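You operate a simulated robot arm through the tools that you are given. There is no shell and no other tool. Be economical: measure what you need, move in short steps, check, and stop when the job is done.

The job below is to be done with a simulated robot arm. You get a single attempt, and the scene is never put back.

## Task
Take the tall white cap and leave it on the shelf under the pipe bench. Put the brass nut on the white tile. Take the small block on the middle of the workbench and put it away on the counter top. Take the grey post and put it on the middle of the wooden table. Take the green spool on the top of the workbench and put it away on the top of the square table. Take the white cap and leave it on the top of the low wooden rack. Take the tub from the top of the square table and leave it on the shelf under the pipe bench. Lift the bin lid open. The order is free. Set down upright: grey post, white cap.

Only the result counts: the job must be done as asked and must still hold three seconds after the hand-in. Knocking over, shifting, dropping, spilling or breaking anything else fails it. A push-on lid holds only when it is set on centred and level and pressed home; a screw cap is set on level and turned clockwise until tight.

## Robot
A 7-joint arm with a two-finger parallel gripper on a trunk, on a base that drives. Base frame: it is fixed to the floor where the robot stands at the start and does not move with it; the origin is under the middle of the robot, x ahead of it, y to its left, z up; the surface under the hand at the start is at about z = 85. Readings come in cm, degrees, newtons and seconds.
With the tool pointing down near the work surface it reaches from about 26 to 60 cm from the robot's upright axis, wherever it stands. Its first joint turns from -166.0 to 166.0 degrees. Places, roughly: bin lid [-130, 210, 50]; brass nut (5x4x2 cm) [90, -20, 90]; counter top [-150, 120, 90]; green spool (5x5x5 cm) [250, -30, 90]; grey post (5x5x5 cm) [240, -40, 90]; middle of the wooden table (17x17 cm) [530, 208, 74]; shelf under the pipe bench [350, -60, 40]; small block (3x3x2 cm) [140, -20, 90]; tall white cap (6x6x6 cm) [50, -20, 90]; top of the low wooden rack (50x24 cm) [186, 190, 50]; top of the square table [460, -40, 80]; tub (7x7x5 cm) [480, -30, 80]; white cap (5x5x5 cm) [250, -50, 90]; white tile (10x10x1 cm) [160, -20, 90]. Payload 3.4 kg.
The TCP is the grasp point between the finger pads, 3 cm short of the fingertips. In the tool frame z runs along the fingers and y along their closing line. The gripper opens to 9.4 cm. The fingers are 2.8 cm wide and 1 cm thick; the gripper's body (5 by 9.6 cm) begins 5.5 cm behind the TCP.
Orientation is that of the tool frame in the base frame, as a unit quaternion [x, y, z, w]. With the fingers straight down and closing along the base's y, the tool's x points along the base's -x, its y along +y and its z along -z.

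## Interface
- The arm moves only by the tool apply_moves. Its argument "steps" is a list of rows, each a list of 7 numbers: the shift along the tool's x, y, z in units of 100 mm (1.0 is 100 mm), then the turn, a rotation vector about the tool's x, y, z in units of 120 degrees (1.0 is 120 degrees), then the gripper command, from -1 (fully open) to 1 (shut), values between in proportion. In form: [[dx, dy, dz, wx, wy, wz, claw], ...]. A call has 1 to 10 rows; each row is the pose to reach, as a shift and turn from the pose commanded when the call began, along the tool's axes at that moment. A call with a number of a shift or a turn outside -1 to 1 is refused whole. Rows are played at 5 a second. More than 5 cm and 8.6 degrees between two rows, or a gripper value outside its range, and nothing of the call is played. A pose out of reach is approached as far as the arm can. The call stops where the force on the tool passes 40 N (or 10 N more than at its start, if that is more) or the arm is blocked; 0.2 s more then pass. Each finger travels about 7.2 cm/s and halts on what it meets, pressing with about 23 N; the grip force reading is that of the motor and also rises with nothing between the fingers. The clock runs only during rows and for 0.2 s after the last one: add rows that repeat a pose to give the fingers time. The reply holds the time, the measured pose of the TCP, the force on the tool along the base axes, the opening and the grip force, in the units named above and with some noise, with the torque about the TCP (base axes, N m) and any sound that the robot's microphone picked up.
- Cameras (640 x 400 px; columns grow to the right, rows downward): "scene" is now at [1.65, 11.39, 158.67]; the picture's right is [-0.42, -0.91, 0.00], its down [-0.61, 0.29, -0.74] and it looks along [0.67, -0.31, -0.68] (base axes); focal length 252 px, centre (320, 200). "wrist" rides on the gripper at [7.6, 1.4, -10.2] in the tool frame; the picture's right is [-0.18, 0.98, 0.00], its down [-0.75, -0.14, -0.64] and it looks along [-0.63, -0.12, 0.77] (tool axes); focal length 243 px, centre (320, 200). There is no depth. A picture from a camera that has moved, and an enlarged one, comes with that camera's place and axes in the base frame and with its lens.
- camera(camera): a new picture of that camera. The clock stands still meanwhile.
- raise_lower(by): slides the trunk up (or, below 0, down) by that many cm; the arm and the scene camera ride with it, the base frame stays. It gives what a move gives, with no picture.
- base_move(legs): drives the robot by 1 to 6 legs, each [ahead, left, turn to the left] in cm, cm and degrees, along the robot's own axes; the way and the turn of a leg run together, so that a leg with both is an arc; at most 150 cm and 180 degrees a leg. The arm and the cameras ride along, it lands a little off, and it stops where it bumps. It gives what a move gives.
- pan_tilt(pan, tilt): turns the head with the scene camera to pan (to the left, within 155 degrees either way) and tilt (down, from -29 to 69), counted from straight ahead of the robot. It gives what a move gives.
- inspect(camera, box): a new picture of the part [left, top, right, bottom] of that camera's present view, enlarged. The clock stands still meanwhile.
- finish_job(): hands the job in; it is judged then, once.

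Work in short steps. Places have to be worked out from the pictures, the camera data and where the tool is seen: move nearer, look again, correct. Check each grasp and each placing, and mend what went wrong. You have 217 turns and 210 pictures in all, those below and enlarged ones among them. Open the gripper and draw the arm clear of the work before you hand the job in, unless the task says otherwise.

The tools are called by a JSON object that holds its "name" and its "arguments". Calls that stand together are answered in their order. apply_moves: Moves the arm, as the interface text tells. Its arguments: {"type":"object","properties":{"steps":{"type":"array"}},"required":["steps"]} The other tools are called the same way: raise_lower (by) slides the trunk up or down; base_move (legs) drives the base; pan_tilt (pan, tilt) turns the head that bears the scene camera; camera (camera) takes a picture; inspect (camera, box) takes an enlarged picture of a part of a camera's view; finish_job () hands the job in.

At the start:

```text
t: 0.0
position: [29.05, -18.27, 112.13]
ee_rot: [0.001, 1.0, 0.0, 0.0]
ft_force: [0.5, -0.2, -0.6]
wrist_torque: [0.03, 0.01, 0.0]
gripper_width: 9.37
finger_force: 0.0
trunk travel left (down, up): [-25.0, 13.6]
robot x, y, heading: [-0.22, 0.04, 0.1]
head pan, tilt: [-25.1, 42.5]
```

scene: 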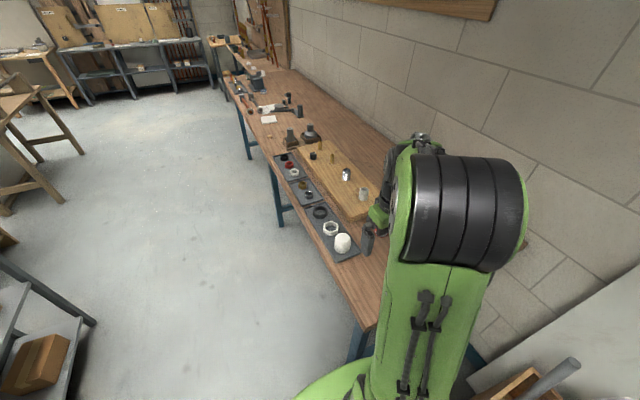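
wrist: 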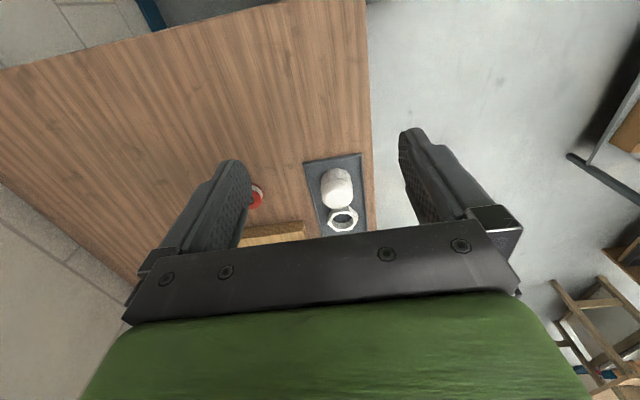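

I start by looking closely at the workbench from the scene camera.

{"name": "inspect", "arguments": {"camera": "scene", "box": [260, 130, 400, 270]}}

{"name": "inspect", "arguments": {"camera": "scene", "box": [200, 30, 330, 150]}}

{"name": "inspect", "arguments": {"camera": "wrist", "box": [220, 130, 420, 260]}}

```text
2.86 times, centred on (330, 200) of scene
camera zoom: at [1.65, 11.39, 158.67], right [-0.42, -0.91, 0.0], down [-0.61, 0.29, -0.74], along [0.67, -0.31, -0.68], focal length 720 px, centre (291, 200)
```

zoom: 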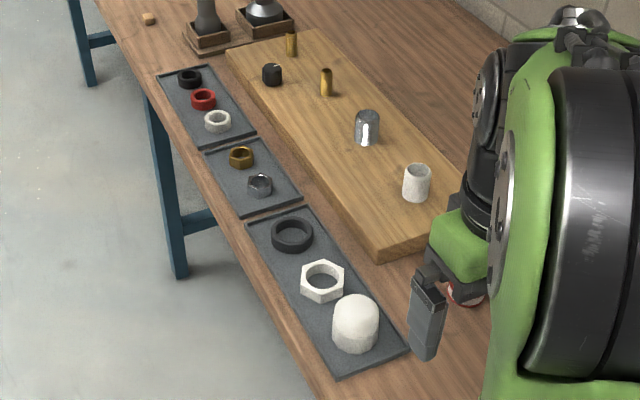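

```text
3.33 times, centred on (265, 90) of scene
camera zoom: at [1.65, 11.39, 158.67], right [-0.42, -0.91, 0.0], down [-0.61, 0.29, -0.74], along [0.67, -0.31, -0.68], focal length 840 px, centre (503, 567)
```

zoom: 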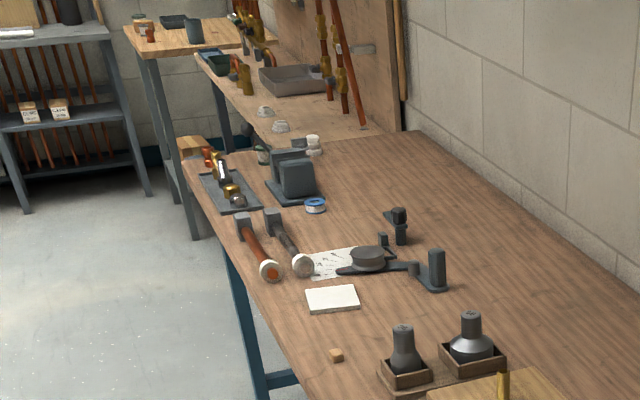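

```text
3.08 times, centred on (320, 195) of wrist
camera zoom: at [21.63, -16.84, 122.43], right [0.18, 0.98, 0.0], down [0.75, -0.14, 0.64], along [0.63, -0.12, -0.77], focal length 746 px, centre (320, 215)
```

zoom: 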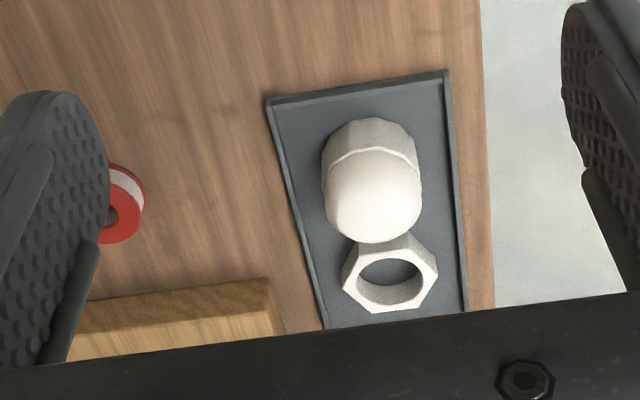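

The cap sits at about (46,-18), brass nut further on. I drive left a bit, away from the bench edge, then ahead to look at the brass nut.

{"name": "base_move", "arguments": {"legs": [[0, 18, 0], [50, 0, 0]]}}

{"name": "camera", "arguments": {"camera": "scene"}}

{"name": "camera", "arguments": {"camera": "wrist"}}

```text
t: 4.0
position: [78.58, -0.66, 112.08]
ee_rot: [0.005, 1.0, 0.001, -0.001]
ft_force: [-0.7, -0.3, -0.1]
wrist_torque: [0.0, 0.05, 0.0]
gripper_width: 9.4
finger_force: 0.1
trunk travel left (down, up): [-25.0, 13.6]
robot x, y, heading: [49.57, 18.04, -0.5]
head pan, tilt: [-25.1, 42.5]
```

```text
204 pictures are left
camera scene: at [51.41, 29.29, 158.67], right [-0.43, -0.9, 0.0], down [-0.61, 0.29, -0.74], along [0.66, -0.32, -0.68], focal length 252 px, centre (320, 200)
```

scene: 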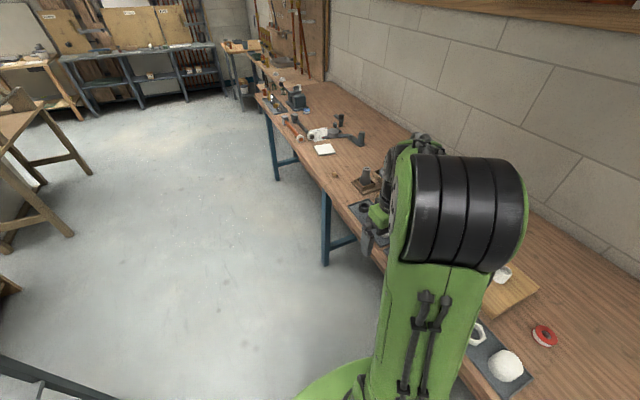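

```text
203 pictures are left
camera wrist: at [71.12, 0.89, 122.42], right [0.19, 0.98, 0.0], down [0.75, -0.15, 0.64], along [0.63, -0.12, -0.77], focal length 243 px, centre (320, 200)
```

wrist: 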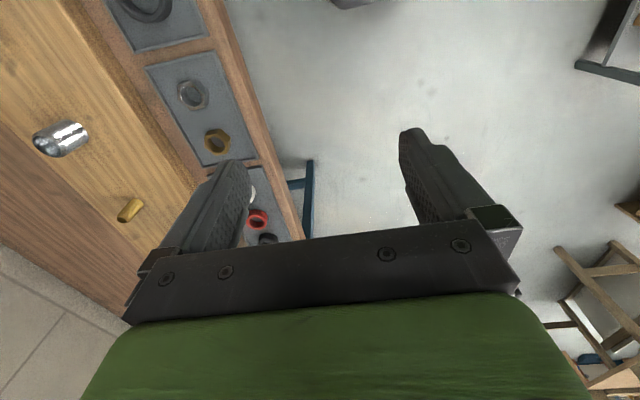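

Bench top is about z 85; I judge the brass nut near (85,-18). I move the hand towards it in steps.

{"name": "apply_moves", "arguments": {"steps": [[-0.2, -0.33, 0, 0, 0, 0, -1], [-0.4, -0.66, 0, 0, 0, 0, -1], [-0.5, -1.0, 0.3, 0, 0, 0, -1]]}}

{"name": "apply_moves", "arguments": {"steps": [[0, -0.35, 0.2, 0, 0, 0, -1], [0, -0.72, 0.5, 0, 0, 0, -1]]}}

{"name": "camera", "arguments": {"camera": "wrist"}}

```text
t: 4.8
position: [83.51, -10.91, 108.93]
ee_rot: [0.004, 1.0, 0.001, -0.001]
ft_force: [-0.4, -0.6, -1.1]
wrist_torque: [-0.01, 0.05, -0.03]
gripper_width: 9.41
finger_force: 0.2
trunk travel left (down, up): [-25.0, 13.6]
robot x, y, heading: [49.8, 18.07, -0.6]
head pan, tilt: [-25.1, 42.5]
```

```text
t: 5.4
position: [83.3, -18.23, 104.11]
ee_rot: [0.004, 1.0, 0.001, 0.0]
ft_force: [-0.5, -0.5, 0.0]
wrist_torque: [0.0, 0.01, 0.03]
gripper_width: 9.4
finger_force: 0.1
trunk travel left (down, up): [-25.0, 13.6]
robot x, y, heading: [49.87, 18.24, -0.5]
head pan, tilt: [-25.1, 42.5]
```

```text
202 pictures are left
camera wrist: at [75.92, -16.67, 114.47], right [0.19, 0.98, 0.0], down [0.75, -0.15, 0.64], along [0.63, -0.12, -0.77], focal length 243 px, centre (320, 200)
```

wrist: 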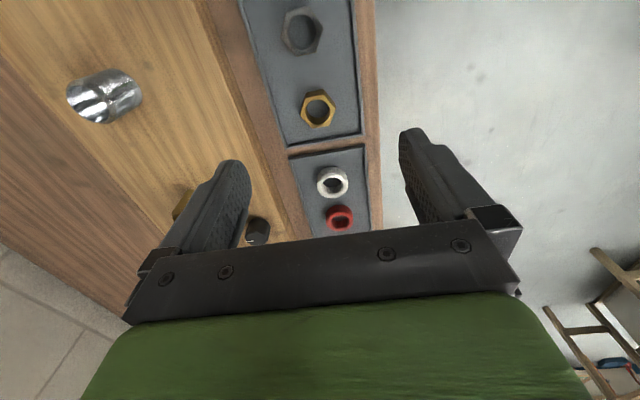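

Nut judged at (85.5,-18.7). I check its orientation.

{"name": "inspect", "arguments": {"camera": "wrist", "box": [270, 75, 370, 140]}}

```text
6.15 times, centred on (320, 108) of wrist
camera zoom: at [75.92, -16.67, 114.47], right [0.19, 0.98, 0.0], down [0.75, -0.15, 0.64], along [0.63, -0.12, -0.77], focal length 1493 px, centre (320, 769)
```

zoom: 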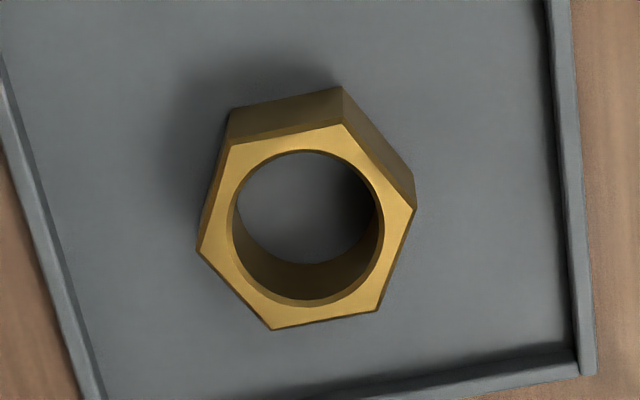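

The nut's flats face x and ±60° from it, so I turn the tool 30° and descend over it with a part-opened gripper.

{"name": "apply_moves", "arguments": {"steps": [[-0.05, -0.01, 0.2, 0, 0, 0.0625, -0.6], [-0.1, -0.02, 0.4, 0, 0, 0.125, -0.5], [-0.15, -0.03, 0.6, 0, 0, 0.1875, -0.4], [-0.21, -0.045, 0.8, 0, 0, 0.25, -0.4], [-0.21, -0.045, 1.0, 0, 0, 0.25, -0.35]]}}

{"name": "camera", "arguments": {"camera": "wrist"}}

```text
t: 6.6
position: [85.44, -18.54, 94.13]
ee_rot: [0.264, 0.965, 0.0, 0.0]
ft_force: [-0.8, -0.9, 0.4]
wrist_torque: [-0.04, 0.0, 0.02]
gripper_width: 6.35
finger_force: 0.0
trunk travel left (down, up): [-25.0, 13.6]
robot x, y, heading: [49.41, 17.99, -0.5]
head pan, tilt: [-25.1, 42.5]
```

```text
200 pictures are left
camera wrist: at [79.69, -13.33, 104.41], right [0.66, 0.75, 0.0], down [0.58, -0.51, 0.64], along [0.48, -0.42, -0.77], focal length 243 px, centre (320, 200)
```

wrist: 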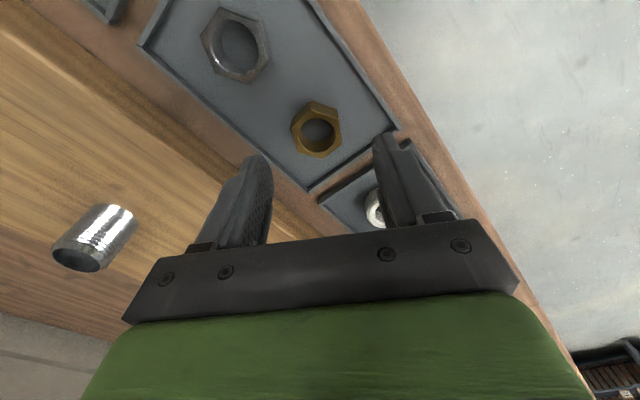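

Aligned over the nut. I descend and close.

{"name": "apply_moves", "arguments": {"steps": [[0, 0, 0.2, 0, 0, 0, -0.35], [0, 0, 0.36, 0, 0, 0, -0.35], [0, 0, 0.46, 0, 0, 0, -0.35], [0, 0, 0.46, 0, 0, 0, 1], [0, 0, 0.46, 0, 0, 0, 1], [0, 0, 0.46, 0, 0, 0, 1]]}}

{"name": "camera", "arguments": {"camera": "wrist"}}

```text
t: 8.0
position: [85.43, -18.38, 89.53]
ee_rot: [0.263, 0.965, -0.001, 0.0]
ft_force: [0.1, 0.8, 0.1]
wrist_torque: [0.02, -0.01, 0.03]
gripper_width: 3.54
finger_force: 22.7
trunk travel left (down, up): [-25.0, 13.6]
robot x, y, heading: [49.42, 18.04, -0.4]
head pan, tilt: [-25.1, 42.5]
```

```text
199 pictures are left
camera wrist: at [79.74, -13.31, 99.85], right [0.66, 0.75, 0.0], down [0.58, -0.5, 0.64], along [0.48, -0.42, -0.77], focal length 243 px, centre (320, 200)
```

wrist: 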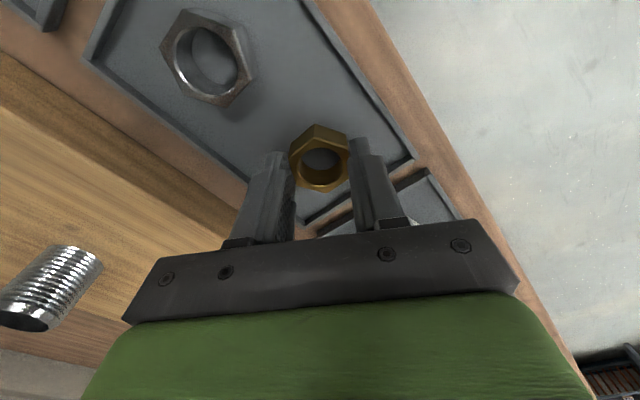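

Nut held (3.54 cm). I lift it and drive along to the tile, staying a bit out from the bench.

{"name": "apply_moves", "arguments": {"steps": [[0, 0, -0.3, 0, 0, 0, 1], [0, 0, -0.65, 0, 0, 0, 1], [0, 0, -1.0, 0, 0, 0, 1]]}}

{"name": "apply_moves", "arguments": {"steps": [[0, 0, -0.4, 0, 0, 0, 1], [0, 0, -0.8, 0, 0, 0, 1]]}}

{"name": "base_move", "arguments": {"legs": [[0, 12, 0], [70, 0, 0.4], [0, -12, 0]]}}

{"name": "camera", "arguments": {"camera": "wrist"}}

{"name": "camera", "arguments": {"camera": "scene"}}

```text
t: 8.8
position: [85.38, -18.21, 99.56]
ee_rot: [0.262, 0.965, 0.0, 0.0]
ft_force: [-0.6, 0.7, -0.6]
wrist_torque: [0.04, 0.01, 0.0]
gripper_width: 3.52
finger_force: 22.6
trunk travel left (down, up): [-25.0, 13.6]
robot x, y, heading: [49.15, 17.87, -0.5]
head pan, tilt: [-25.1, 42.5]
```

```text
t: 9.4
position: [85.33, -18.35, 107.47]
ee_rot: [0.263, 0.965, 0.0, 0.0]
ft_force: [-0.6, 0.5, -0.9]
wrist_torque: [0.06, 0.03, 0.02]
gripper_width: 3.52
finger_force: 22.7
trunk travel left (down, up): [-25.0, 13.6]
robot x, y, heading: [49.39, 17.92, -0.5]
head pan, tilt: [-25.1, 42.5]
```

```text
t: 14.9
position: [155.88, -17.6, 107.53]
ee_rot: [0.252, 0.968, 0.0, 0.0]
ft_force: [0.5, -0.7, -0.9]
wrist_torque: [0.03, 0.02, -0.02]
gripper_width: 3.56
finger_force: 22.9
trunk travel left (down, up): [-25.0, 13.6]
robot x, y, heading: [119.38, 18.04, 0.7]
head pan, tilt: [-25.1, 42.5]
```

```text
198 pictures are left
camera wrist: at [150.09, -12.53, 117.83], right [0.64, 0.77, 0.0], down [0.59, -0.49, 0.64], along [0.49, -0.41, -0.77], focal length 243 px, centre (320, 200)
```

wrist: 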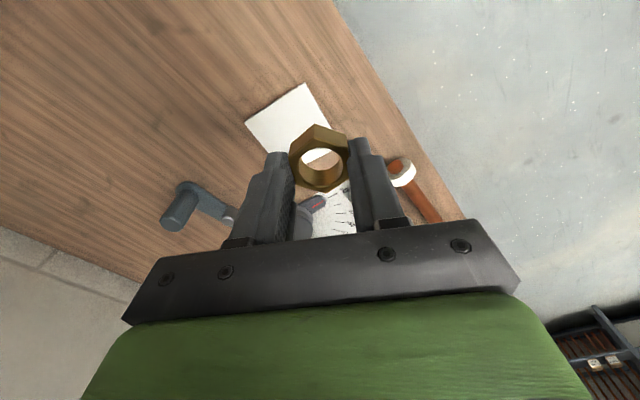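

```text
197 pictures are left
camera scene: at [120.78, 29.18, 158.69], right [-0.41, -0.91, 0.0], down [-0.62, 0.28, -0.74], along [0.67, -0.3, -0.68], focal length 252 px, centre (320, 200)
```

scene: 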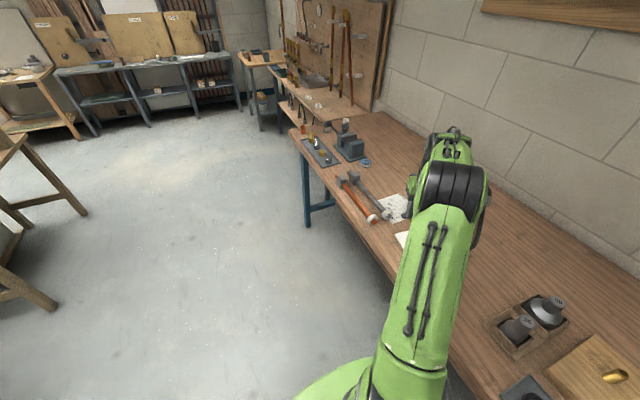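

Tile centre judged at (159.3,-24.8). I shift the base slightly so the hand comes over it.

{"name": "base_move", "arguments": {"legs": [[3.5, -7, 0]]}}

{"name": "camera", "arguments": {"camera": "wrist"}}

```text
t: 16.0
position: [159.58, -24.7, 107.48]
ee_rot: [0.252, 0.968, 0.0, -0.001]
ft_force: [0.8, 0.0, -0.4]
wrist_torque: [0.02, 0.0, -0.02]
gripper_width: 3.53
finger_force: 23.3
trunk travel left (down, up): [-25.0, 13.6]
robot x, y, heading: [123.08, 10.6, 0.8]
head pan, tilt: [-25.1, 42.5]
```

```text
196 pictures are left
camera wrist: at [153.76, -19.63, 117.81], right [0.64, 0.77, 0.0], down [0.59, -0.49, 0.64], along [0.49, -0.41, -0.77], focal length 243 px, centre (320, 200)
```

wrist: 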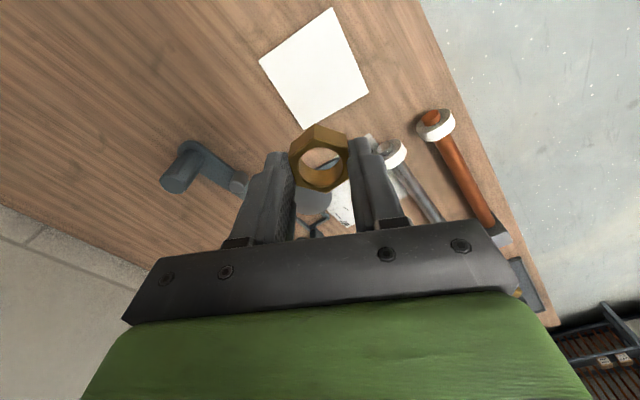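

Correct by about 1.4 cm in x and lower towards the tile.

{"name": "apply_moves", "arguments": {"steps": [[0.07, -0.015, 0.35, 0, 0, 0, 1], [0.14, -0.033, 0.7, 0, 0, 0, 1], [0.14, -0.033, 1.0, 0, 0, 0, 1]]}}

{"name": "apply_moves", "arguments": {"steps": [[0, 0, 0.3, 0, 0, 0, 1], [0, 0, 0.55, 0, 0, 0, 1]]}}

{"name": "camera", "arguments": {"camera": "wrist"}}

```text
t: 16.8
position: [158.04, -24.22, 97.39]
ee_rot: [0.251, 0.968, 0.0, 0.001]
ft_force: [0.5, -0.3, -0.9]
wrist_torque: [0.0, -0.03, -0.04]
gripper_width: 3.53
finger_force: 22.7
trunk travel left (down, up): [-25.0, 13.6]
robot x, y, heading: [122.93, 11.19, 0.8]
head pan, tilt: [-25.1, 42.5]
```

```text
t: 17.4
position: [158.12, -24.03, 91.97]
ee_rot: [0.252, 0.968, 0.0, 0.0]
ft_force: [0.3, -0.5, -0.9]
wrist_torque: [0.01, 0.0, -0.02]
gripper_width: 3.54
finger_force: 23.0
trunk travel left (down, up): [-25.0, 13.6]
robot x, y, heading: [122.85, 10.79, 0.5]
head pan, tilt: [-25.1, 42.5]
```

```text
195 pictures are left
camera wrist: at [152.23, -19.1, 102.24], right [0.64, 0.77, 0.0], down [0.59, -0.49, 0.64], along [0.49, -0.41, -0.77], focal length 243 px, centre (320, 200)
```

wrist: 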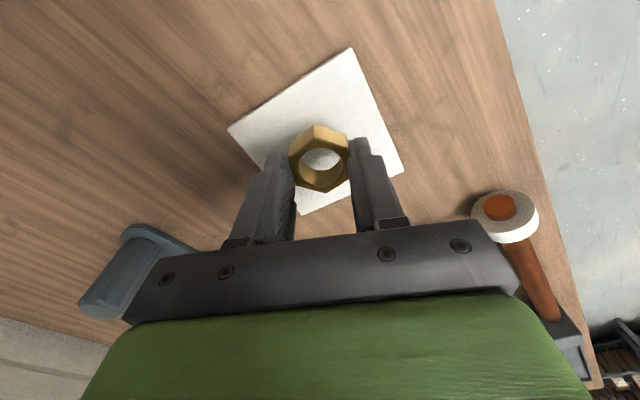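

Over the tile centre. I lower in small steps watching for contact.

{"name": "apply_moves", "arguments": {"steps": [[0, 0, 0.1, 0, 0, 0, 1], [0, 0, 0.17, 0, 0, 0, 1]]}}

{"name": "apply_moves", "arguments": {"steps": [[0, 0, 0.04, 0, 0, 0, 1], [0, 0, 0.04, 0, 0, 0, 1]]}}

{"name": "apply_moves", "arguments": {"steps": [[0, 0, 0.03, 0, 0, 0, 1], [0, 0, 0.03, 0, 0, 0, 1]]}}

```text
t: 18.0
position: [158.03, -24.09, 90.21]
ee_rot: [0.252, 0.968, 0.0, -0.001]
ft_force: [0.6, -1.1, -0.4]
wrist_torque: [0.0, -0.03, 0.01]
gripper_width: 3.54
finger_force: 23.0
trunk travel left (down, up): [-25.0, 13.6]
robot x, y, heading: [122.89, 10.56, 0.8]
head pan, tilt: [-25.1, 42.5]
```

```text
t: 18.6
position: [158.21, -24.05, 89.88]
ee_rot: [0.253, 0.968, -0.001, 0.001]
ft_force: [0.7, -0.6, 15.2]
wrist_torque: [0.01, -0.04, -0.03]
gripper_width: 3.56
finger_force: 23.2
trunk travel left (down, up): [-25.0, 13.6]
robot x, y, heading: [122.78, 10.56, 0.8]
head pan, tilt: [-25.1, 42.5]
```

```text
t: 19.2
position: [158.03, -24.03, 89.67]
ee_rot: [0.252, 0.968, -0.001, 0.001]
ft_force: [0.3, -2.6, 15.1]
wrist_torque: [-0.08, -0.1, -0.01]
gripper_width: 3.53
finger_force: 23.0
trunk travel left (down, up): [-25.0, 13.6]
robot x, y, heading: [122.8, 11.12, 0.9]
head pan, tilt: [-25.1, 42.5]
```

Contact is felt; I release gently and lift away.

{"name": "apply_moves", "arguments": {"steps": [[0, 0, -0.02, 0, 0, 0, 0.1], [0, 0, -0.02, 0, 0, 0, -0.3], [0, 0, -0.02, 0, 0, 0, -0.4], [0, 0, -0.3, 0, 0, 0, -0.4], [0, 0, -0.7, 0, 0, 0, -0.4], [0, 0, -1.0, 0, 0, 0, -0.4]]}}

{"name": "camera", "arguments": {"camera": "wrist"}}

{"name": "pan_tilt", "arguments": {"pan": -15, "tilt": 20}}

{"name": "camera", "arguments": {"camera": "scene"}}

```text
t: 20.6
position: [158.05, -24.08, 99.76]
ee_rot: [0.252, 0.968, 0.0, -0.002]
ft_force: [0.2, -0.1, -0.1]
wrist_torque: [0.01, 0.02, 0.02]
gripper_width: 6.56
finger_force: 0.1
trunk travel left (down, up): [-25.0, 13.6]
robot x, y, heading: [122.87, 11.03, 0.7]
head pan, tilt: [-25.1, 42.5]
```

```text
194 pictures are left
camera wrist: at [152.22, -19.0, 110.01], right [0.64, 0.77, 0.0], down [0.59, -0.49, 0.64], along [0.49, -0.41, -0.77], focal length 243 px, centre (320, 200)
```

wrist: 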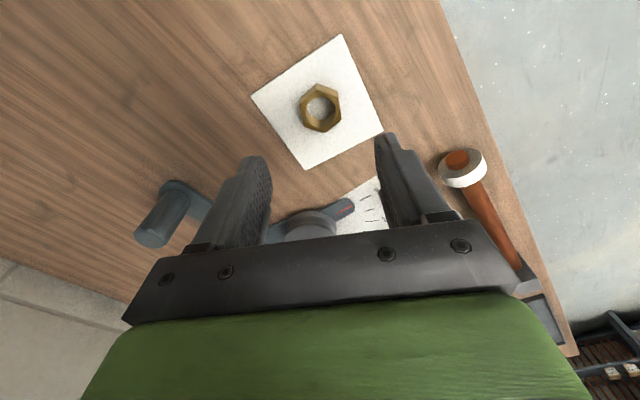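

```text
t: 21.5
position: [158.13, -24.03, 99.65]
ee_rot: [0.252, 0.968, 0.0, 0.0]
ft_force: [-0.6, -0.4, -0.1]
wrist_torque: [-0.01, 0.0, -0.01]
gripper_width: 6.58
finger_force: 0.1
trunk travel left (down, up): [-25.0, 13.6]
robot x, y, heading: [123.19, 10.78, 0.8]
head pan, tilt: [-15.0, 20.0]
```

```text
193 pictures are left
camera scene: at [125.81, 23.4, 162.18], right [-0.24, -0.97, 0.0], down [-0.33, 0.08, -0.94], along [0.91, -0.23, -0.34], focal length 252 px, centre (320, 200)
```

scene: 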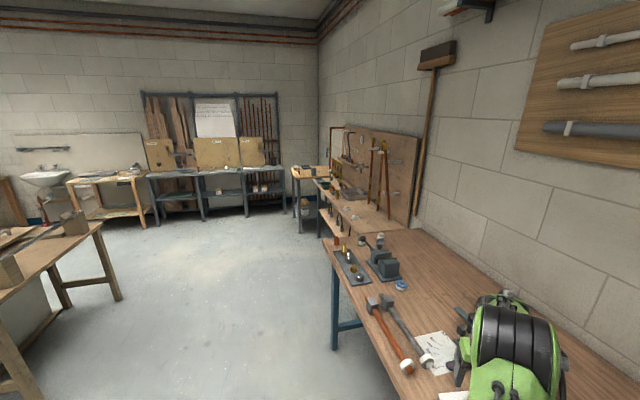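

Nut is on the tile. Now I look ahead at the objects near x = 250.

{"name": "inspect", "arguments": {"camera": "scene", "box": [290, 130, 430, 300]}}

{"name": "inspect", "arguments": {"camera": "scene", "box": [285, 150, 385, 250]}}

```text
2.35 times, centred on (360, 215) of scene
camera zoom: at [125.81, 23.4, 162.18], right [-0.24, -0.97, 0.0], down [-0.33, 0.08, -0.94], along [0.91, -0.23, -0.34], focal length 593 px, centre (226, 165)
```

zoom: 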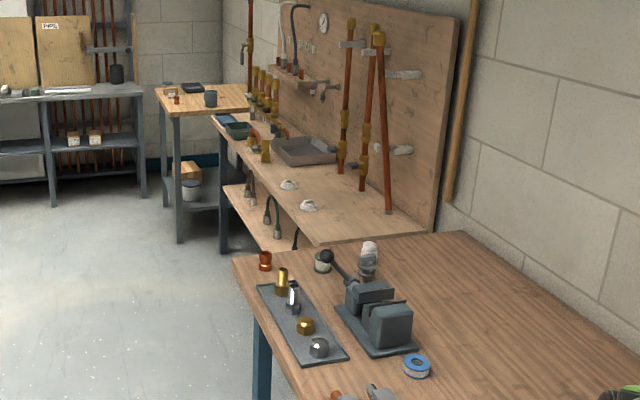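

```text
4.00 times, centred on (335, 200) of scene
camera zoom: at [125.81, 23.4, 162.18], right [-0.24, -0.97, 0.0], down [-0.33, 0.08, -0.94], along [0.91, -0.23, -0.34], focal length 1009 px, centre (260, 200)
```

zoom: 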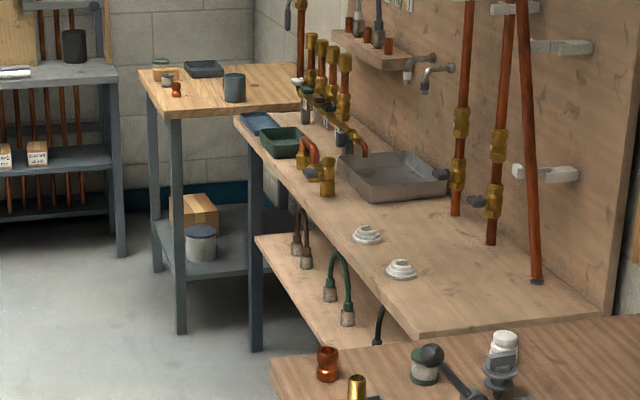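

The spool, cap and post sit at the far end of the workbench behind the vise. I drive out and forward to see them better.

{"name": "base_move", "arguments": {"legs": [[0, 25, 0], [92, 0, -0.7]]}}

{"name": "pan_tilt", "arguments": {"pan": -50, "tilt": 40}}

{"name": "camera", "arguments": {"camera": "scene"}}

{"name": "camera", "arguments": {"camera": "wrist"}}

```text
t: 27.7
position: [248.9, 0.62, 99.66]
ee_rot: [0.259, 0.966, 0.0, 0.0]
ft_force: [-0.9, -0.1, -0.3]
wrist_torque: [-0.02, -0.03, -0.01]
gripper_width: 6.56
finger_force: 0.0
trunk travel left (down, up): [-25.0, 13.6]
robot x, y, heading: [214.6, 36.29, 0.0]
head pan, tilt: [-15.0, 20.0]
```

```text
t: 28.7
position: [248.92, 0.55, 99.65]
ee_rot: [0.259, 0.966, 0.001, -0.001]
ft_force: [-0.3, -0.7, 0.3]
wrist_torque: [-0.02, -0.01, 0.0]
gripper_width: 6.6
finger_force: 0.0
trunk travel left (down, up): [-25.0, 13.6]
robot x, y, heading: [214.26, 35.58, -0.3]
head pan, tilt: [-50.0, 40.0]
```

```text
190 pictures are left
camera scene: at [213.88, 44.39, 159.05], right [-0.77, -0.64, 0.0], down [-0.41, 0.49, -0.77], along [0.49, -0.59, -0.64], focal length 252 px, centre (320, 200)
```

scene: 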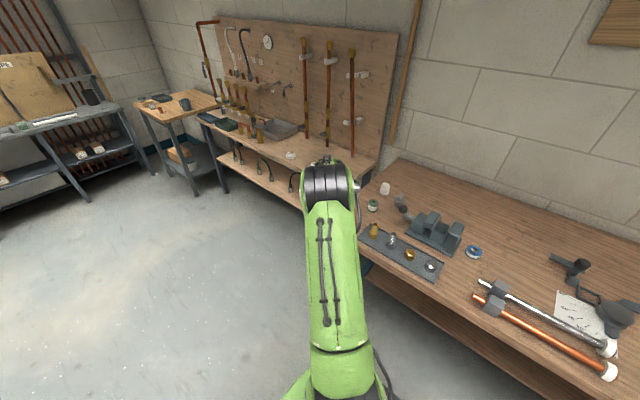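

```text
189 pictures are left
camera wrist: at [243.21, 5.67, 109.97], right [0.65, 0.76, 0.0], down [0.58, -0.5, 0.64], along [0.49, -0.42, -0.77], focal length 243 px, centre (320, 200)
```

wrist: 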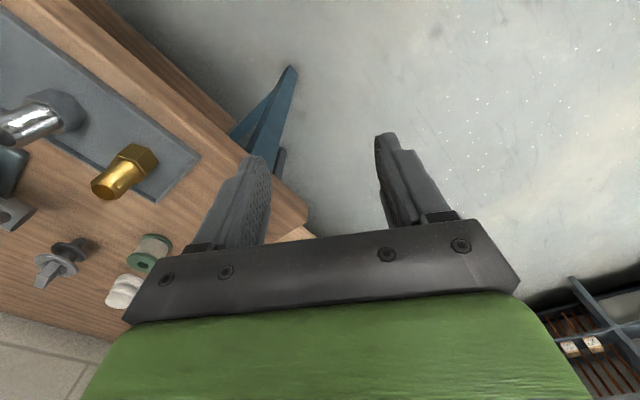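

{"name": "inspect", "arguments": {"camera": "scene", "box": [345, 170, 485, 285]}}

{"name": "inspect", "arguments": {"camera": "wrist", "box": [0, 170, 240, 320]}}

```text
3.48 times, centred on (415, 228) of scene
camera zoom: at [213.88, 44.39, 159.05], right [-0.77, -0.64, 0.0], down [-0.41, 0.49, -0.77], along [0.49, -0.59, -0.64], focal length 877 px, centre (-10, 104)
```

zoom: 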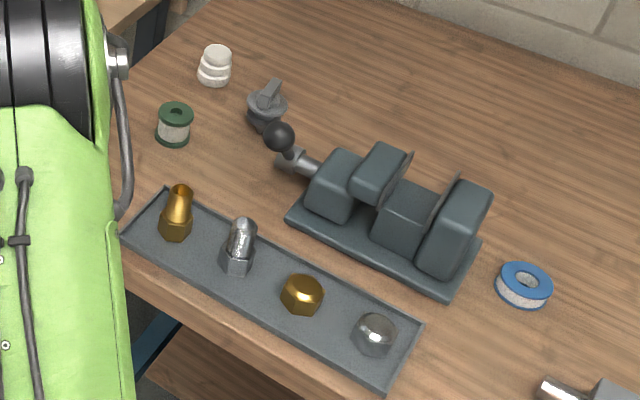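

```text
2.67 times, centred on (120, 245) of wrist
camera zoom: at [243.21, 5.67, 109.97], right [0.65, 0.76, 0.0], down [0.58, -0.5, 0.64], along [0.49, -0.42, -0.77], focal length 647 px, centre (853, 80)
```

zoom: 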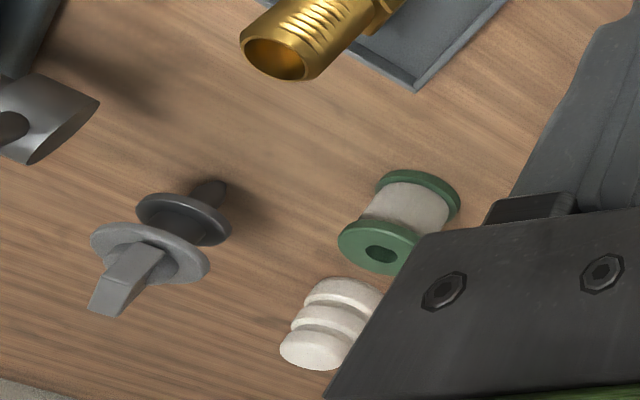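

Spool judged near (248.5,-33), cap (250.4,-46.5), post (241.4,-44). I raise the hand, drive in toward the bench and look from above.

{"name": "apply_moves", "arguments": {"steps": [[0, 0, -0.4, 0, 0, 0, -0.6], [0, 0, -0.8, 0, 0, 0, -1]]}}

{"name": "base_move", "arguments": {"legs": [[0, -27, 0]]}}

{"name": "camera", "arguments": {"camera": "wrist"}}

```text
t: 29.3
position: [248.92, 0.48, 107.83]
ee_rot: [0.259, 0.966, -0.001, 0.0]
ft_force: [-0.1, 0.0, 0.2]
wrist_torque: [0.04, 0.01, 0.02]
gripper_width: 9.39
finger_force: 0.0
trunk travel left (down, up): [-25.0, 13.6]
robot x, y, heading: [214.33, 35.76, 0.1]
head pan, tilt: [-50.0, 40.0]
```

```text
t: 31.2
position: [249.23, -26.05, 107.77]
ee_rot: [0.257, 0.967, 0.0, 0.0]
ft_force: [-0.6, -1.3, -1.0]
wrist_torque: [-0.01, 0.02, -0.05]
gripper_width: 9.38
finger_force: 0.0
trunk travel left (down, up): [-25.0, 13.6]
robot x, y, heading: [214.42, 9.25, 0.2]
head pan, tilt: [-50.0, 40.0]
```

```text
186 pictures are left
camera wrist: at [243.53, -21.02, 118.02], right [0.65, 0.76, 0.0], down [0.59, -0.5, 0.64], along [0.49, -0.41, -0.77], focal length 243 px, centre (320, 200)
```

wrist: 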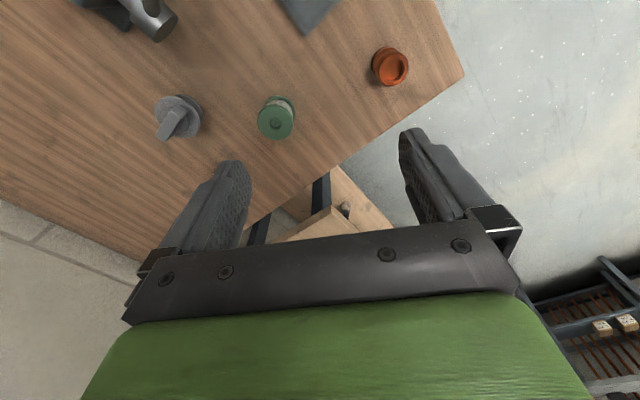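

I move above the spool and drop to z 98 for a check.

{"name": "apply_moves", "arguments": {"steps": [[-0.12, -0.28, 0.3, 0, 0, 0, -1], [-0.25, -0.56, 0.65, 0, 0, 0, -1], [-0.25, -0.56, 1.0, 0, 0, 0, -1]]}}

{"name": "camera", "arguments": {"camera": "wrist"}}

```text
t: 32.0
position: [248.75, -32.19, 97.56]
ee_rot: [0.255, 0.967, 0.0, 0.0]
ft_force: [0.5, -0.5, -0.1]
wrist_torque: [-0.01, 0.02, 0.0]
gripper_width: 9.4
finger_force: 0.2
trunk travel left (down, up): [-25.0, 13.6]
robot x, y, heading: [214.41, 9.18, 0.2]
head pan, tilt: [-50.0, 40.0]
```

```text
185 pictures are left
camera wrist: at [242.99, -27.14, 107.92], right [0.65, 0.76, 0.0], down [0.58, -0.49, 0.64], along [0.49, -0.42, -0.77], focal length 243 px, centre (320, 200)
```

wrist: 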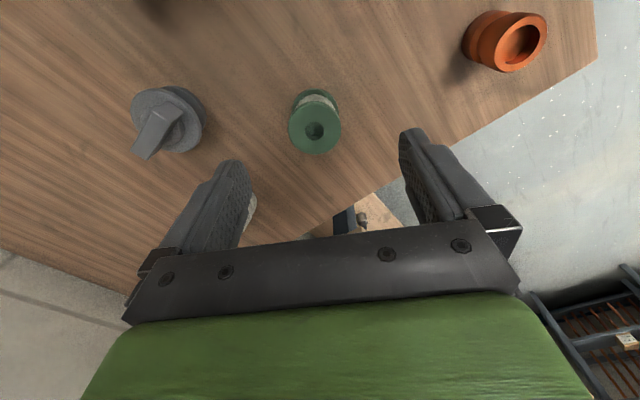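

Well centred. I descend and grip the spool.

{"name": "apply_moves", "arguments": {"steps": [[-0.03, -0.03, 0.3, 0, 0, 0, -1], [-0.03, -0.03, 0.6, 0, 0, 0, -1], [-0.03, -0.03, 0.84, 0, 0, 0, -1], [-0.03, -0.03, 0.84, 0, 0, 0, 1], [-0.03, -0.03, 0.84, 0, 0, 0, 1], [-0.03, -0.03, 0.84, 0, 0, 0, 1], [-0.03, -0.03, 0.84, 0, 0, 0, 1]]}}

{"name": "camera", "arguments": {"camera": "wrist"}}

```text
t: 33.6
position: [249.04, -32.48, 89.23]
ee_rot: [0.257, 0.966, -0.001, 0.0]
ft_force: [0.5, 0.9, 0.1]
wrist_torque: [-0.06, 0.01, 0.02]
gripper_width: 4.26
finger_force: 23.3
trunk travel left (down, up): [-25.0, 13.6]
robot x, y, heading: [214.34, 9.26, 0.3]
head pan, tilt: [-50.0, 40.0]
```

```text
184 pictures are left
camera wrist: at [243.15, -27.44, 99.65], right [0.65, 0.76, 0.0], down [0.58, -0.5, 0.64], along [0.49, -0.41, -0.77], focal length 243 px, centre (320, 200)
```

wrist: 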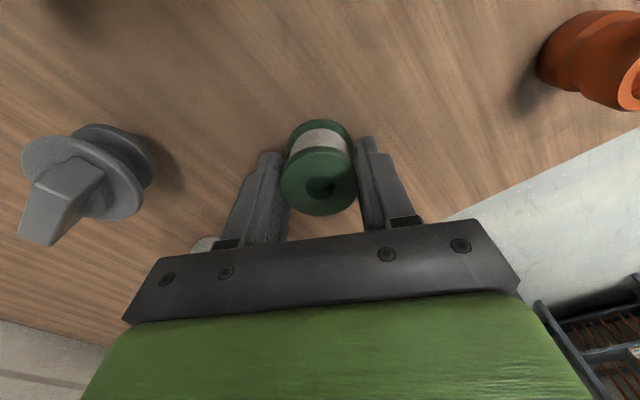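

Spool held at 4.26 cm. I lift, back out and drive to the square table, along the pipe bench.

{"name": "apply_moves", "arguments": {"steps": [[0, 0, -0.4, 0, 0, 0, 1], [0, 0, -0.8, 0, 0, 0, 1], [0, 0, -1.0, 0, 0, 0, 1]]}}

{"name": "apply_moves", "arguments": {"steps": [[0, 0, -0.4, 0, 0, 0, 1], [0, 0, -0.8, 0, 0, 0, 1]]}}

{"name": "base_move", "arguments": {"legs": [[0, 40, 0], [110, 0, 0]]}}

{"name": "camera", "arguments": {"camera": "scene"}}

```text
t: 34.4
position: [248.92, -32.43, 99.44]
ee_rot: [0.256, 0.967, 0.0, -0.001]
ft_force: [-0.6, 0.3, 0.3]
wrist_torque: [0.02, -0.02, 0.04]
gripper_width: 4.28
finger_force: 22.8
trunk travel left (down, up): [-25.0, 13.6]
robot x, y, heading: [214.2, 9.17, 0.4]
head pan, tilt: [-50.0, 40.0]
```

```text
t: 35.0
position: [248.71, -32.43, 107.43]
ee_rot: [0.257, 0.966, 0.0, -0.001]
ft_force: [-0.1, -0.2, -0.9]
wrist_torque: [-0.03, 0.0, 0.01]
gripper_width: 4.27
finger_force: 23.0
trunk travel left (down, up): [-25.0, 13.6]
robot x, y, heading: [214.55, 9.57, 0.4]
head pan, tilt: [-50.0, 40.0]
```

```text
t: 42.6
position: [356.2, 6.33, 107.44]
ee_rot: [0.264, 0.965, 0.0, 0.0]
ft_force: [0.5, 0.0, -0.2]
wrist_torque: [-0.02, 0.03, 0.0]
gripper_width: 4.26
finger_force: 23.6
trunk travel left (down, up): [-25.0, 13.6]
robot x, y, heading: [322.48, 48.48, -0.6]
head pan, tilt: [-50.0, 40.0]
```

```text
183 pictures are left
camera scene: at [322.28, 57.03, 159.05], right [-0.77, -0.64, 0.0], down [-0.41, 0.5, -0.77], along [0.49, -0.59, -0.64], focal length 252 px, centre (320, 200)
```

scene: 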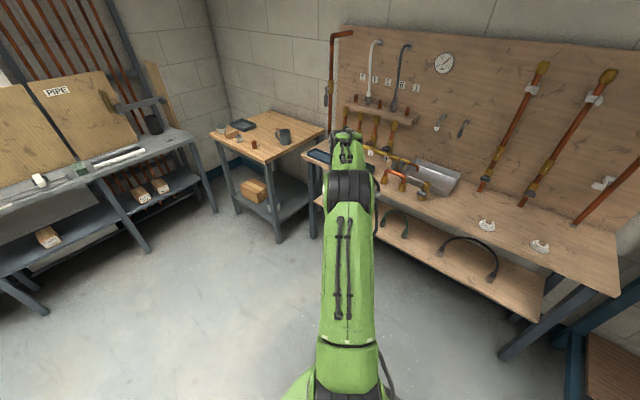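

I inspect the square table from here before driving nearer.

{"name": "inspect", "arguments": {"camera": "scene", "box": [200, 100, 340, 190]}}

{"name": "inspect", "arguments": {"camera": "scene", "box": [360, 180, 620, 360]}}

```text
4.44 times, centred on (270, 145) of scene
camera zoom: at [322.28, 57.03, 159.05], right [-0.77, -0.64, 0.0], down [-0.41, 0.5, -0.77], along [0.49, -0.59, -0.64], focal length 1121 px, centre (542, 444)
```

zoom: 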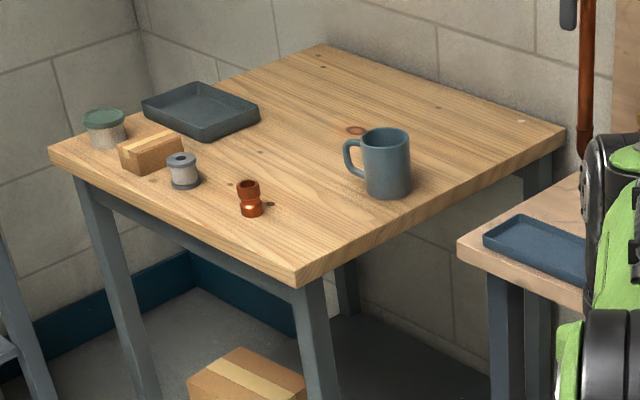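

```text
2.22 times, centred on (490, 270) of scene
camera zoom: at [322.28, 57.03, 159.05], right [-0.77, -0.64, 0.0], down [-0.41, 0.5, -0.77], along [0.49, -0.59, -0.64], focal length 560 px, centre (-58, 44)
```

zoom: 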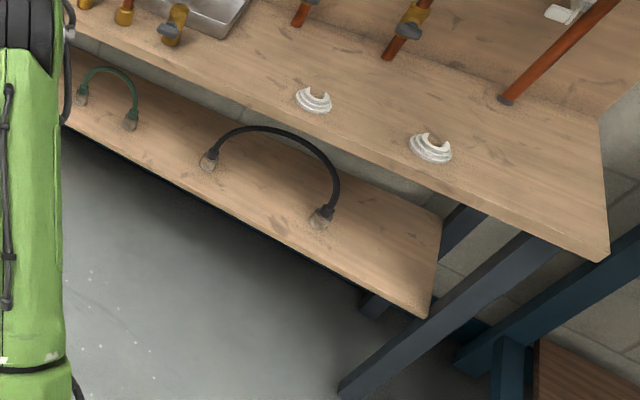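

The tub (green lid) is in the far corner near (485,-32). A free place for the spool is about (440,-34). I drive there.

{"name": "base_move", "arguments": {"legs": [[82, 0, 0.6], [0, -37, 0]]}}

{"name": "camera", "arguments": {"camera": "wrist"}}

{"name": "camera", "arguments": {"camera": "scene"}}

```text
t: 48.9
position: [436.78, -30.23, 107.37]
ee_rot: [0.258, 0.966, 0.0, 0.0]
ft_force: [0.1, -0.7, 0.1]
wrist_torque: [0.01, -0.01, 0.0]
gripper_width: 4.27
finger_force: 22.7
trunk travel left (down, up): [-25.0, 13.6]
robot x, y, heading: [402.58, 12.2, 0.3]
head pan, tilt: [-50.0, 40.0]
```

```text
180 pictures are left
camera wrist: at [430.97, -25.1, 117.71], right [0.65, 0.76, 0.0], down [0.58, -0.5, 0.64], along [0.49, -0.42, -0.77], focal length 243 px, centre (320, 200)
```

wrist: 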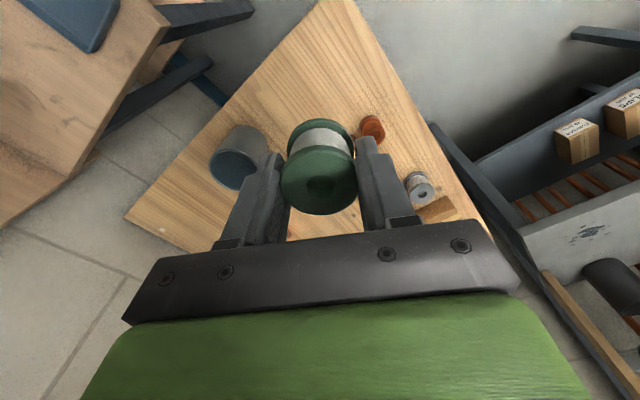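

```text
179 pictures are left
camera scene: at [402.17, 20.08, 159.05], right [-0.76, -0.64, 0.0], down [-0.41, 0.49, -0.77], along [0.49, -0.59, -0.64], focal length 252 px, centre (320, 200)
```

scene: 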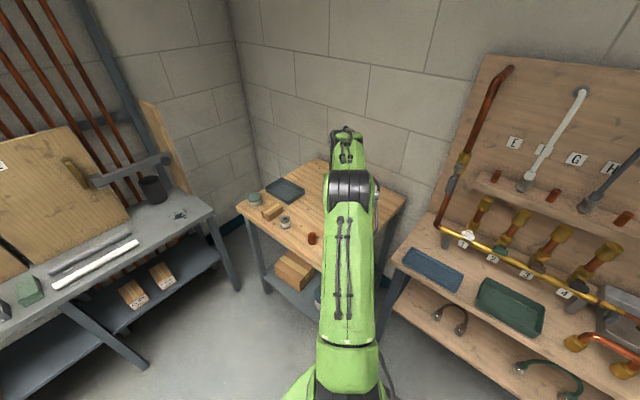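

The spool should come down about (439.5,-35). I nudge the base so that the reach stays comfortable, then lower.

{"name": "base_move", "arguments": {"legs": [[2.5, -5, 0]]}}

{"name": "apply_moves", "arguments": {"steps": [[0, 0, 0.4, 0, 0, 0, 1], [0, 0, 0.8, 0, 0, 0, 1], [0, 0, 1.0, 0, 0, 0, 1]]}}

{"name": "camera", "arguments": {"camera": "wrist"}}

```text
t: 49.8
position: [439.34, -35.15, 107.45]
ee_rot: [0.258, 0.966, 0.002, -0.001]
ft_force: [0.0, -0.4, -0.6]
wrist_torque: [0.04, 0.01, 0.01]
gripper_width: 4.25
finger_force: 23.2
trunk travel left (down, up): [-25.0, 13.6]
robot x, y, heading: [405.02, 6.87, 0.2]
head pan, tilt: [-50.0, 40.0]
```

```text
t: 50.6
position: [439.25, -34.97, 97.44]
ee_rot: [0.258, 0.966, 0.001, 0.0]
ft_force: [-0.4, 0.3, -0.6]
wrist_torque: [-0.04, 0.03, 0.01]
gripper_width: 4.27
finger_force: 23.7
trunk travel left (down, up): [-25.0, 13.6]
robot x, y, heading: [404.98, 7.17, 0.2]
head pan, tilt: [-50.0, 40.0]
```

```text
178 pictures are left
camera wrist: at [433.61, -29.97, 107.69], right [0.65, 0.76, 0.0], down [0.58, -0.5, 0.64], along [0.49, -0.42, -0.77], focal length 243 px, centre (320, 200)
```

wrist: 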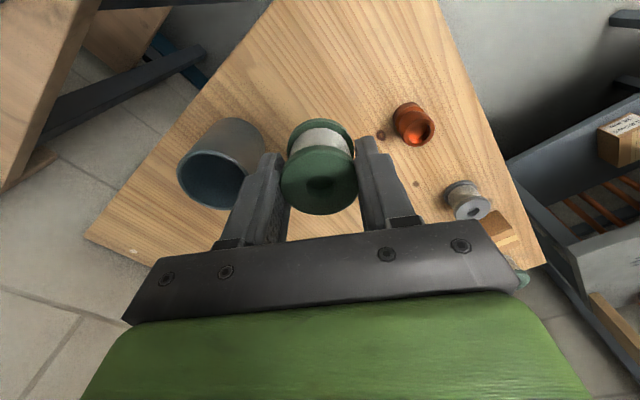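

Clear all around. I lower to z 86, then creep until contact.

{"name": "apply_moves", "arguments": {"steps": [[0, 0, 0.4, 0, 0, 0, 1], [0, 0, 0.8, 0, 0, 0, 1], [0, 0, 1.0, 0, 0, 0, 1]]}}

{"name": "camera", "arguments": {"camera": "wrist"}}

```text
t: 51.4
position: [439.24, -35.09, 87.27]
ee_rot: [0.258, 0.966, 0.0, 0.0]
ft_force: [0.0, -0.2, -0.8]
wrist_torque: [-0.02, -0.01, -0.01]
gripper_width: 4.28
finger_force: 23.4
trunk travel left (down, up): [-25.0, 13.6]
robot x, y, heading: [405.31, 6.53, 0.1]
head pan, tilt: [-50.0, 40.0]
```

```text
177 pictures are left
camera wrist: at [433.52, -29.88, 97.53], right [0.65, 0.76, 0.0], down [0.58, -0.5, 0.64], along [0.49, -0.42, -0.77], focal length 243 px, centre (320, 200)
```

wrist: 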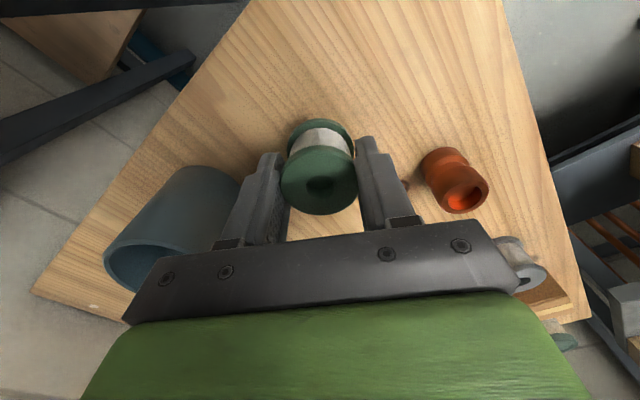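

The mug is a bit close to the left finger, so I shift 3 cm toward the front edge, then lower.

{"name": "apply_moves", "arguments": {"steps": [[0.15, 0.26, 0, 0, 0, 0, 1], [0.15, 0.26, 0.2, 0, 0, 0, 1], [0.15, 0.26, 0.35, 0, 0, 0, 1]]}}

{"name": "apply_moves", "arguments": {"steps": [[0, 0, 0.05, 0, 0, 0, 1], [0, 0, 0.1, 0, 0, 0, 1]]}}

{"name": "camera", "arguments": {"camera": "wrist"}}

```text
t: 52.2
position: [439.19, -31.97, 84.15]
ee_rot: [0.258, 0.966, -0.003, 0.002]
ft_force: [2.3, -2.4, 18.7]
wrist_torque: [0.01, -0.08, 0.01]
gripper_width: 4.27
finger_force: 23.1
trunk travel left (down, up): [-25.0, 13.6]
robot x, y, heading: [405.08, 7.05, 0.1]
head pan, tilt: [-50.0, 40.0]
```

```text
t: 52.8
position: [439.28, -32.21, 83.46]
ee_rot: [0.258, 0.966, -0.003, 0.005]
ft_force: [-4.1, 4.5, 18.9]
wrist_torque: [0.36, 0.27, 0.0]
gripper_width: 4.26
finger_force: 23.1
trunk travel left (down, up): [-25.0, 13.6]
robot x, y, heading: [405.32, 7.05, 0.2]
head pan, tilt: [-50.0, 40.0]
stopped in row 2: the force on the tool passed its limit at 42 N (the readings are from after the stop); the commanded pose is now the measured one
```

```text
176 pictures are left
camera wrist: at [433.55, -27.02, 93.75], right [0.65, 0.76, 0.0], down [0.58, -0.49, 0.65], along [0.49, -0.42, -0.76], focal length 243 px, centre (320, 200)
```

wrist: 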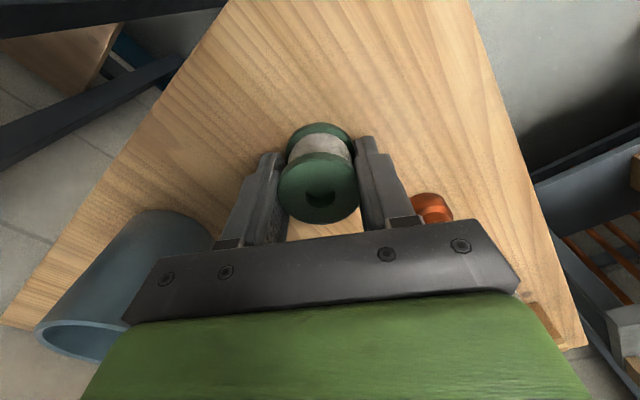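

Contact at z ~84, so table top ≈ 80. I release and rise.

{"name": "apply_moves", "arguments": {"steps": [[0, 0, -0.04, 0, 0, 0, 0.0], [0, 0, -0.04, 0, 0, 0, -0.35], [0, 0, -0.04, 0, 0, 0, -0.35], [0, 0, -0.3, 0, 0, 0, -0.35], [0, 0, -0.7, 0, 0, 0, -0.35], [0, 0, -1.0, 0, 0, 0, -0.35]]}}

{"name": "apply_moves", "arguments": {"steps": [[0, 0, -0.4, 0, 0, 0, -0.4], [0, 0, -0.8, 0, 0, 0, -0.4], [0, 0, -1.0, 0, 0, 0, -0.8]]}}

{"name": "camera", "arguments": {"camera": "wrist"}}

```text
t: 54.2
position: [439.29, -32.3, 93.24]
ee_rot: [0.258, 0.966, -0.002, 0.003]
ft_force: [-0.7, 0.1, 0.3]
wrist_torque: [-0.01, 0.0, 0.02]
gripper_width: 6.34
finger_force: 0.1
trunk travel left (down, up): [-25.0, 13.6]
robot x, y, heading: [404.96, 6.86, 0.3]
head pan, tilt: [-50.0, 40.0]
```

```text
t: 55.0
position: [439.38, -31.98, 103.28]
ee_rot: [0.258, 0.966, -0.002, 0.004]
ft_force: [0.2, 0.3, 0.4]
wrist_torque: [0.01, -0.01, -0.01]
gripper_width: 8.47
finger_force: 0.0
trunk travel left (down, up): [-25.0, 13.6]
robot x, y, heading: [405.14, 7.15, 0.1]
head pan, tilt: [-50.0, 40.0]
```

```text
175 pictures are left
camera wrist: at [433.54, -26.89, 113.53], right [0.65, 0.76, 0.0], down [0.58, -0.49, 0.65], along [0.49, -0.42, -0.76], focal length 243 px, centre (320, 200)
```

wrist: 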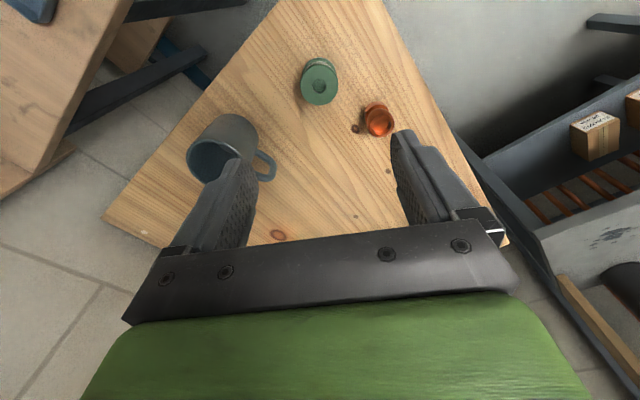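

Spool stands. Now I look at the tub and its surroundings closely.

{"name": "inspect", "arguments": {"camera": "scene", "box": [230, 165, 330, 255]}}

```text
4.44 times, centred on (280, 210) of scene
camera zoom: at [404.64, 15.31, 159.04], right [-0.76, -0.64, 0.0], down [-0.41, 0.49, -0.77], along [0.49, -0.59, -0.64], focal length 1121 px, centre (498, 156)
```

zoom: 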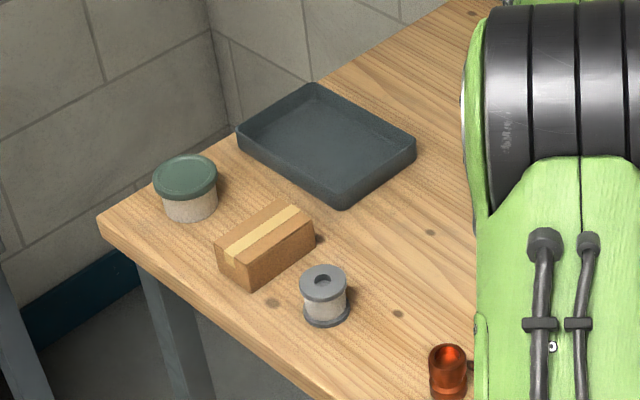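

Tub is at about (484,-30.5), 5.5 cm from the carton. For the shelf I need a tilted tool, with the camera on its upper side, so I test turning the tool about its axis by -161° while high.

{"name": "apply_moves", "arguments": {"steps": [[0, 0, 0, 0, 0, -0.067, -1], [0, 0, 0, 0, 0, -0.134, -1], [0, 0, 0, 0, 0, -0.201, -1], [0, 0, 0, 0, 0, -0.268, -1], [0, 0, 0, 0, 0, -0.335, -1], [0, 0, 0, 0, 0, -0.402, -1], [0, 0, 0, 0, 0, -0.469, -1], [0, 0, 0, 0, 0, -0.536, -1], [0, 0, 0, 0, 0, -0.603, -1], [0, 0, 0, 0, 0, -0.671, -1]]}}

{"name": "apply_moves", "arguments": {"steps": [[0, 0, 0, 0, 0, -0.067, -1], [0, 0, 0, 0, 0, -0.134, -1], [0, 0, 0, 0, 0, -0.201, -1], [0, 0, 0, 0, 0, -0.268, -1], [0, 0, 0, 0, 0, -0.335, -1], [0, 0, 0, 0, 0, -0.402, -1], [0, 0, 0, 0, 0, -0.469, -1], [0, 0, 0, 0, 0, -0.536, -1], [0, 0, 0, 0, 0, -0.603, -1], [0, 0, 0, 0, 0, -0.671, -1]]}}

```text
t: 57.2
position: [439.34, -32.14, 103.32]
ee_rot: [-0.429, 0.903, -0.004, 0.001]
ft_force: [0.5, -1.0, 0.2]
wrist_torque: [0.01, 0.02, -0.02]
gripper_width: 9.39
finger_force: 0.1
trunk travel left (down, up): [-25.0, 13.6]
robot x, y, heading: [405.12, 6.99, -0.1]
head pan, tilt: [-50.0, 40.0]
```

```text
t: 59.4
position: [439.18, -32.14, 103.32]
ee_rot: [0.911, -0.413, 0.003, 0.002]
ft_force: [0.6, -0.5, -0.7]
wrist_torque: [-0.03, 0.04, 0.0]
gripper_width: 9.4
finger_force: 0.0
trunk travel left (down, up): [-25.0, 13.6]
robot x, y, heading: [405.13, 6.46, 0.1]
head pan, tilt: [-50.0, 40.0]
```

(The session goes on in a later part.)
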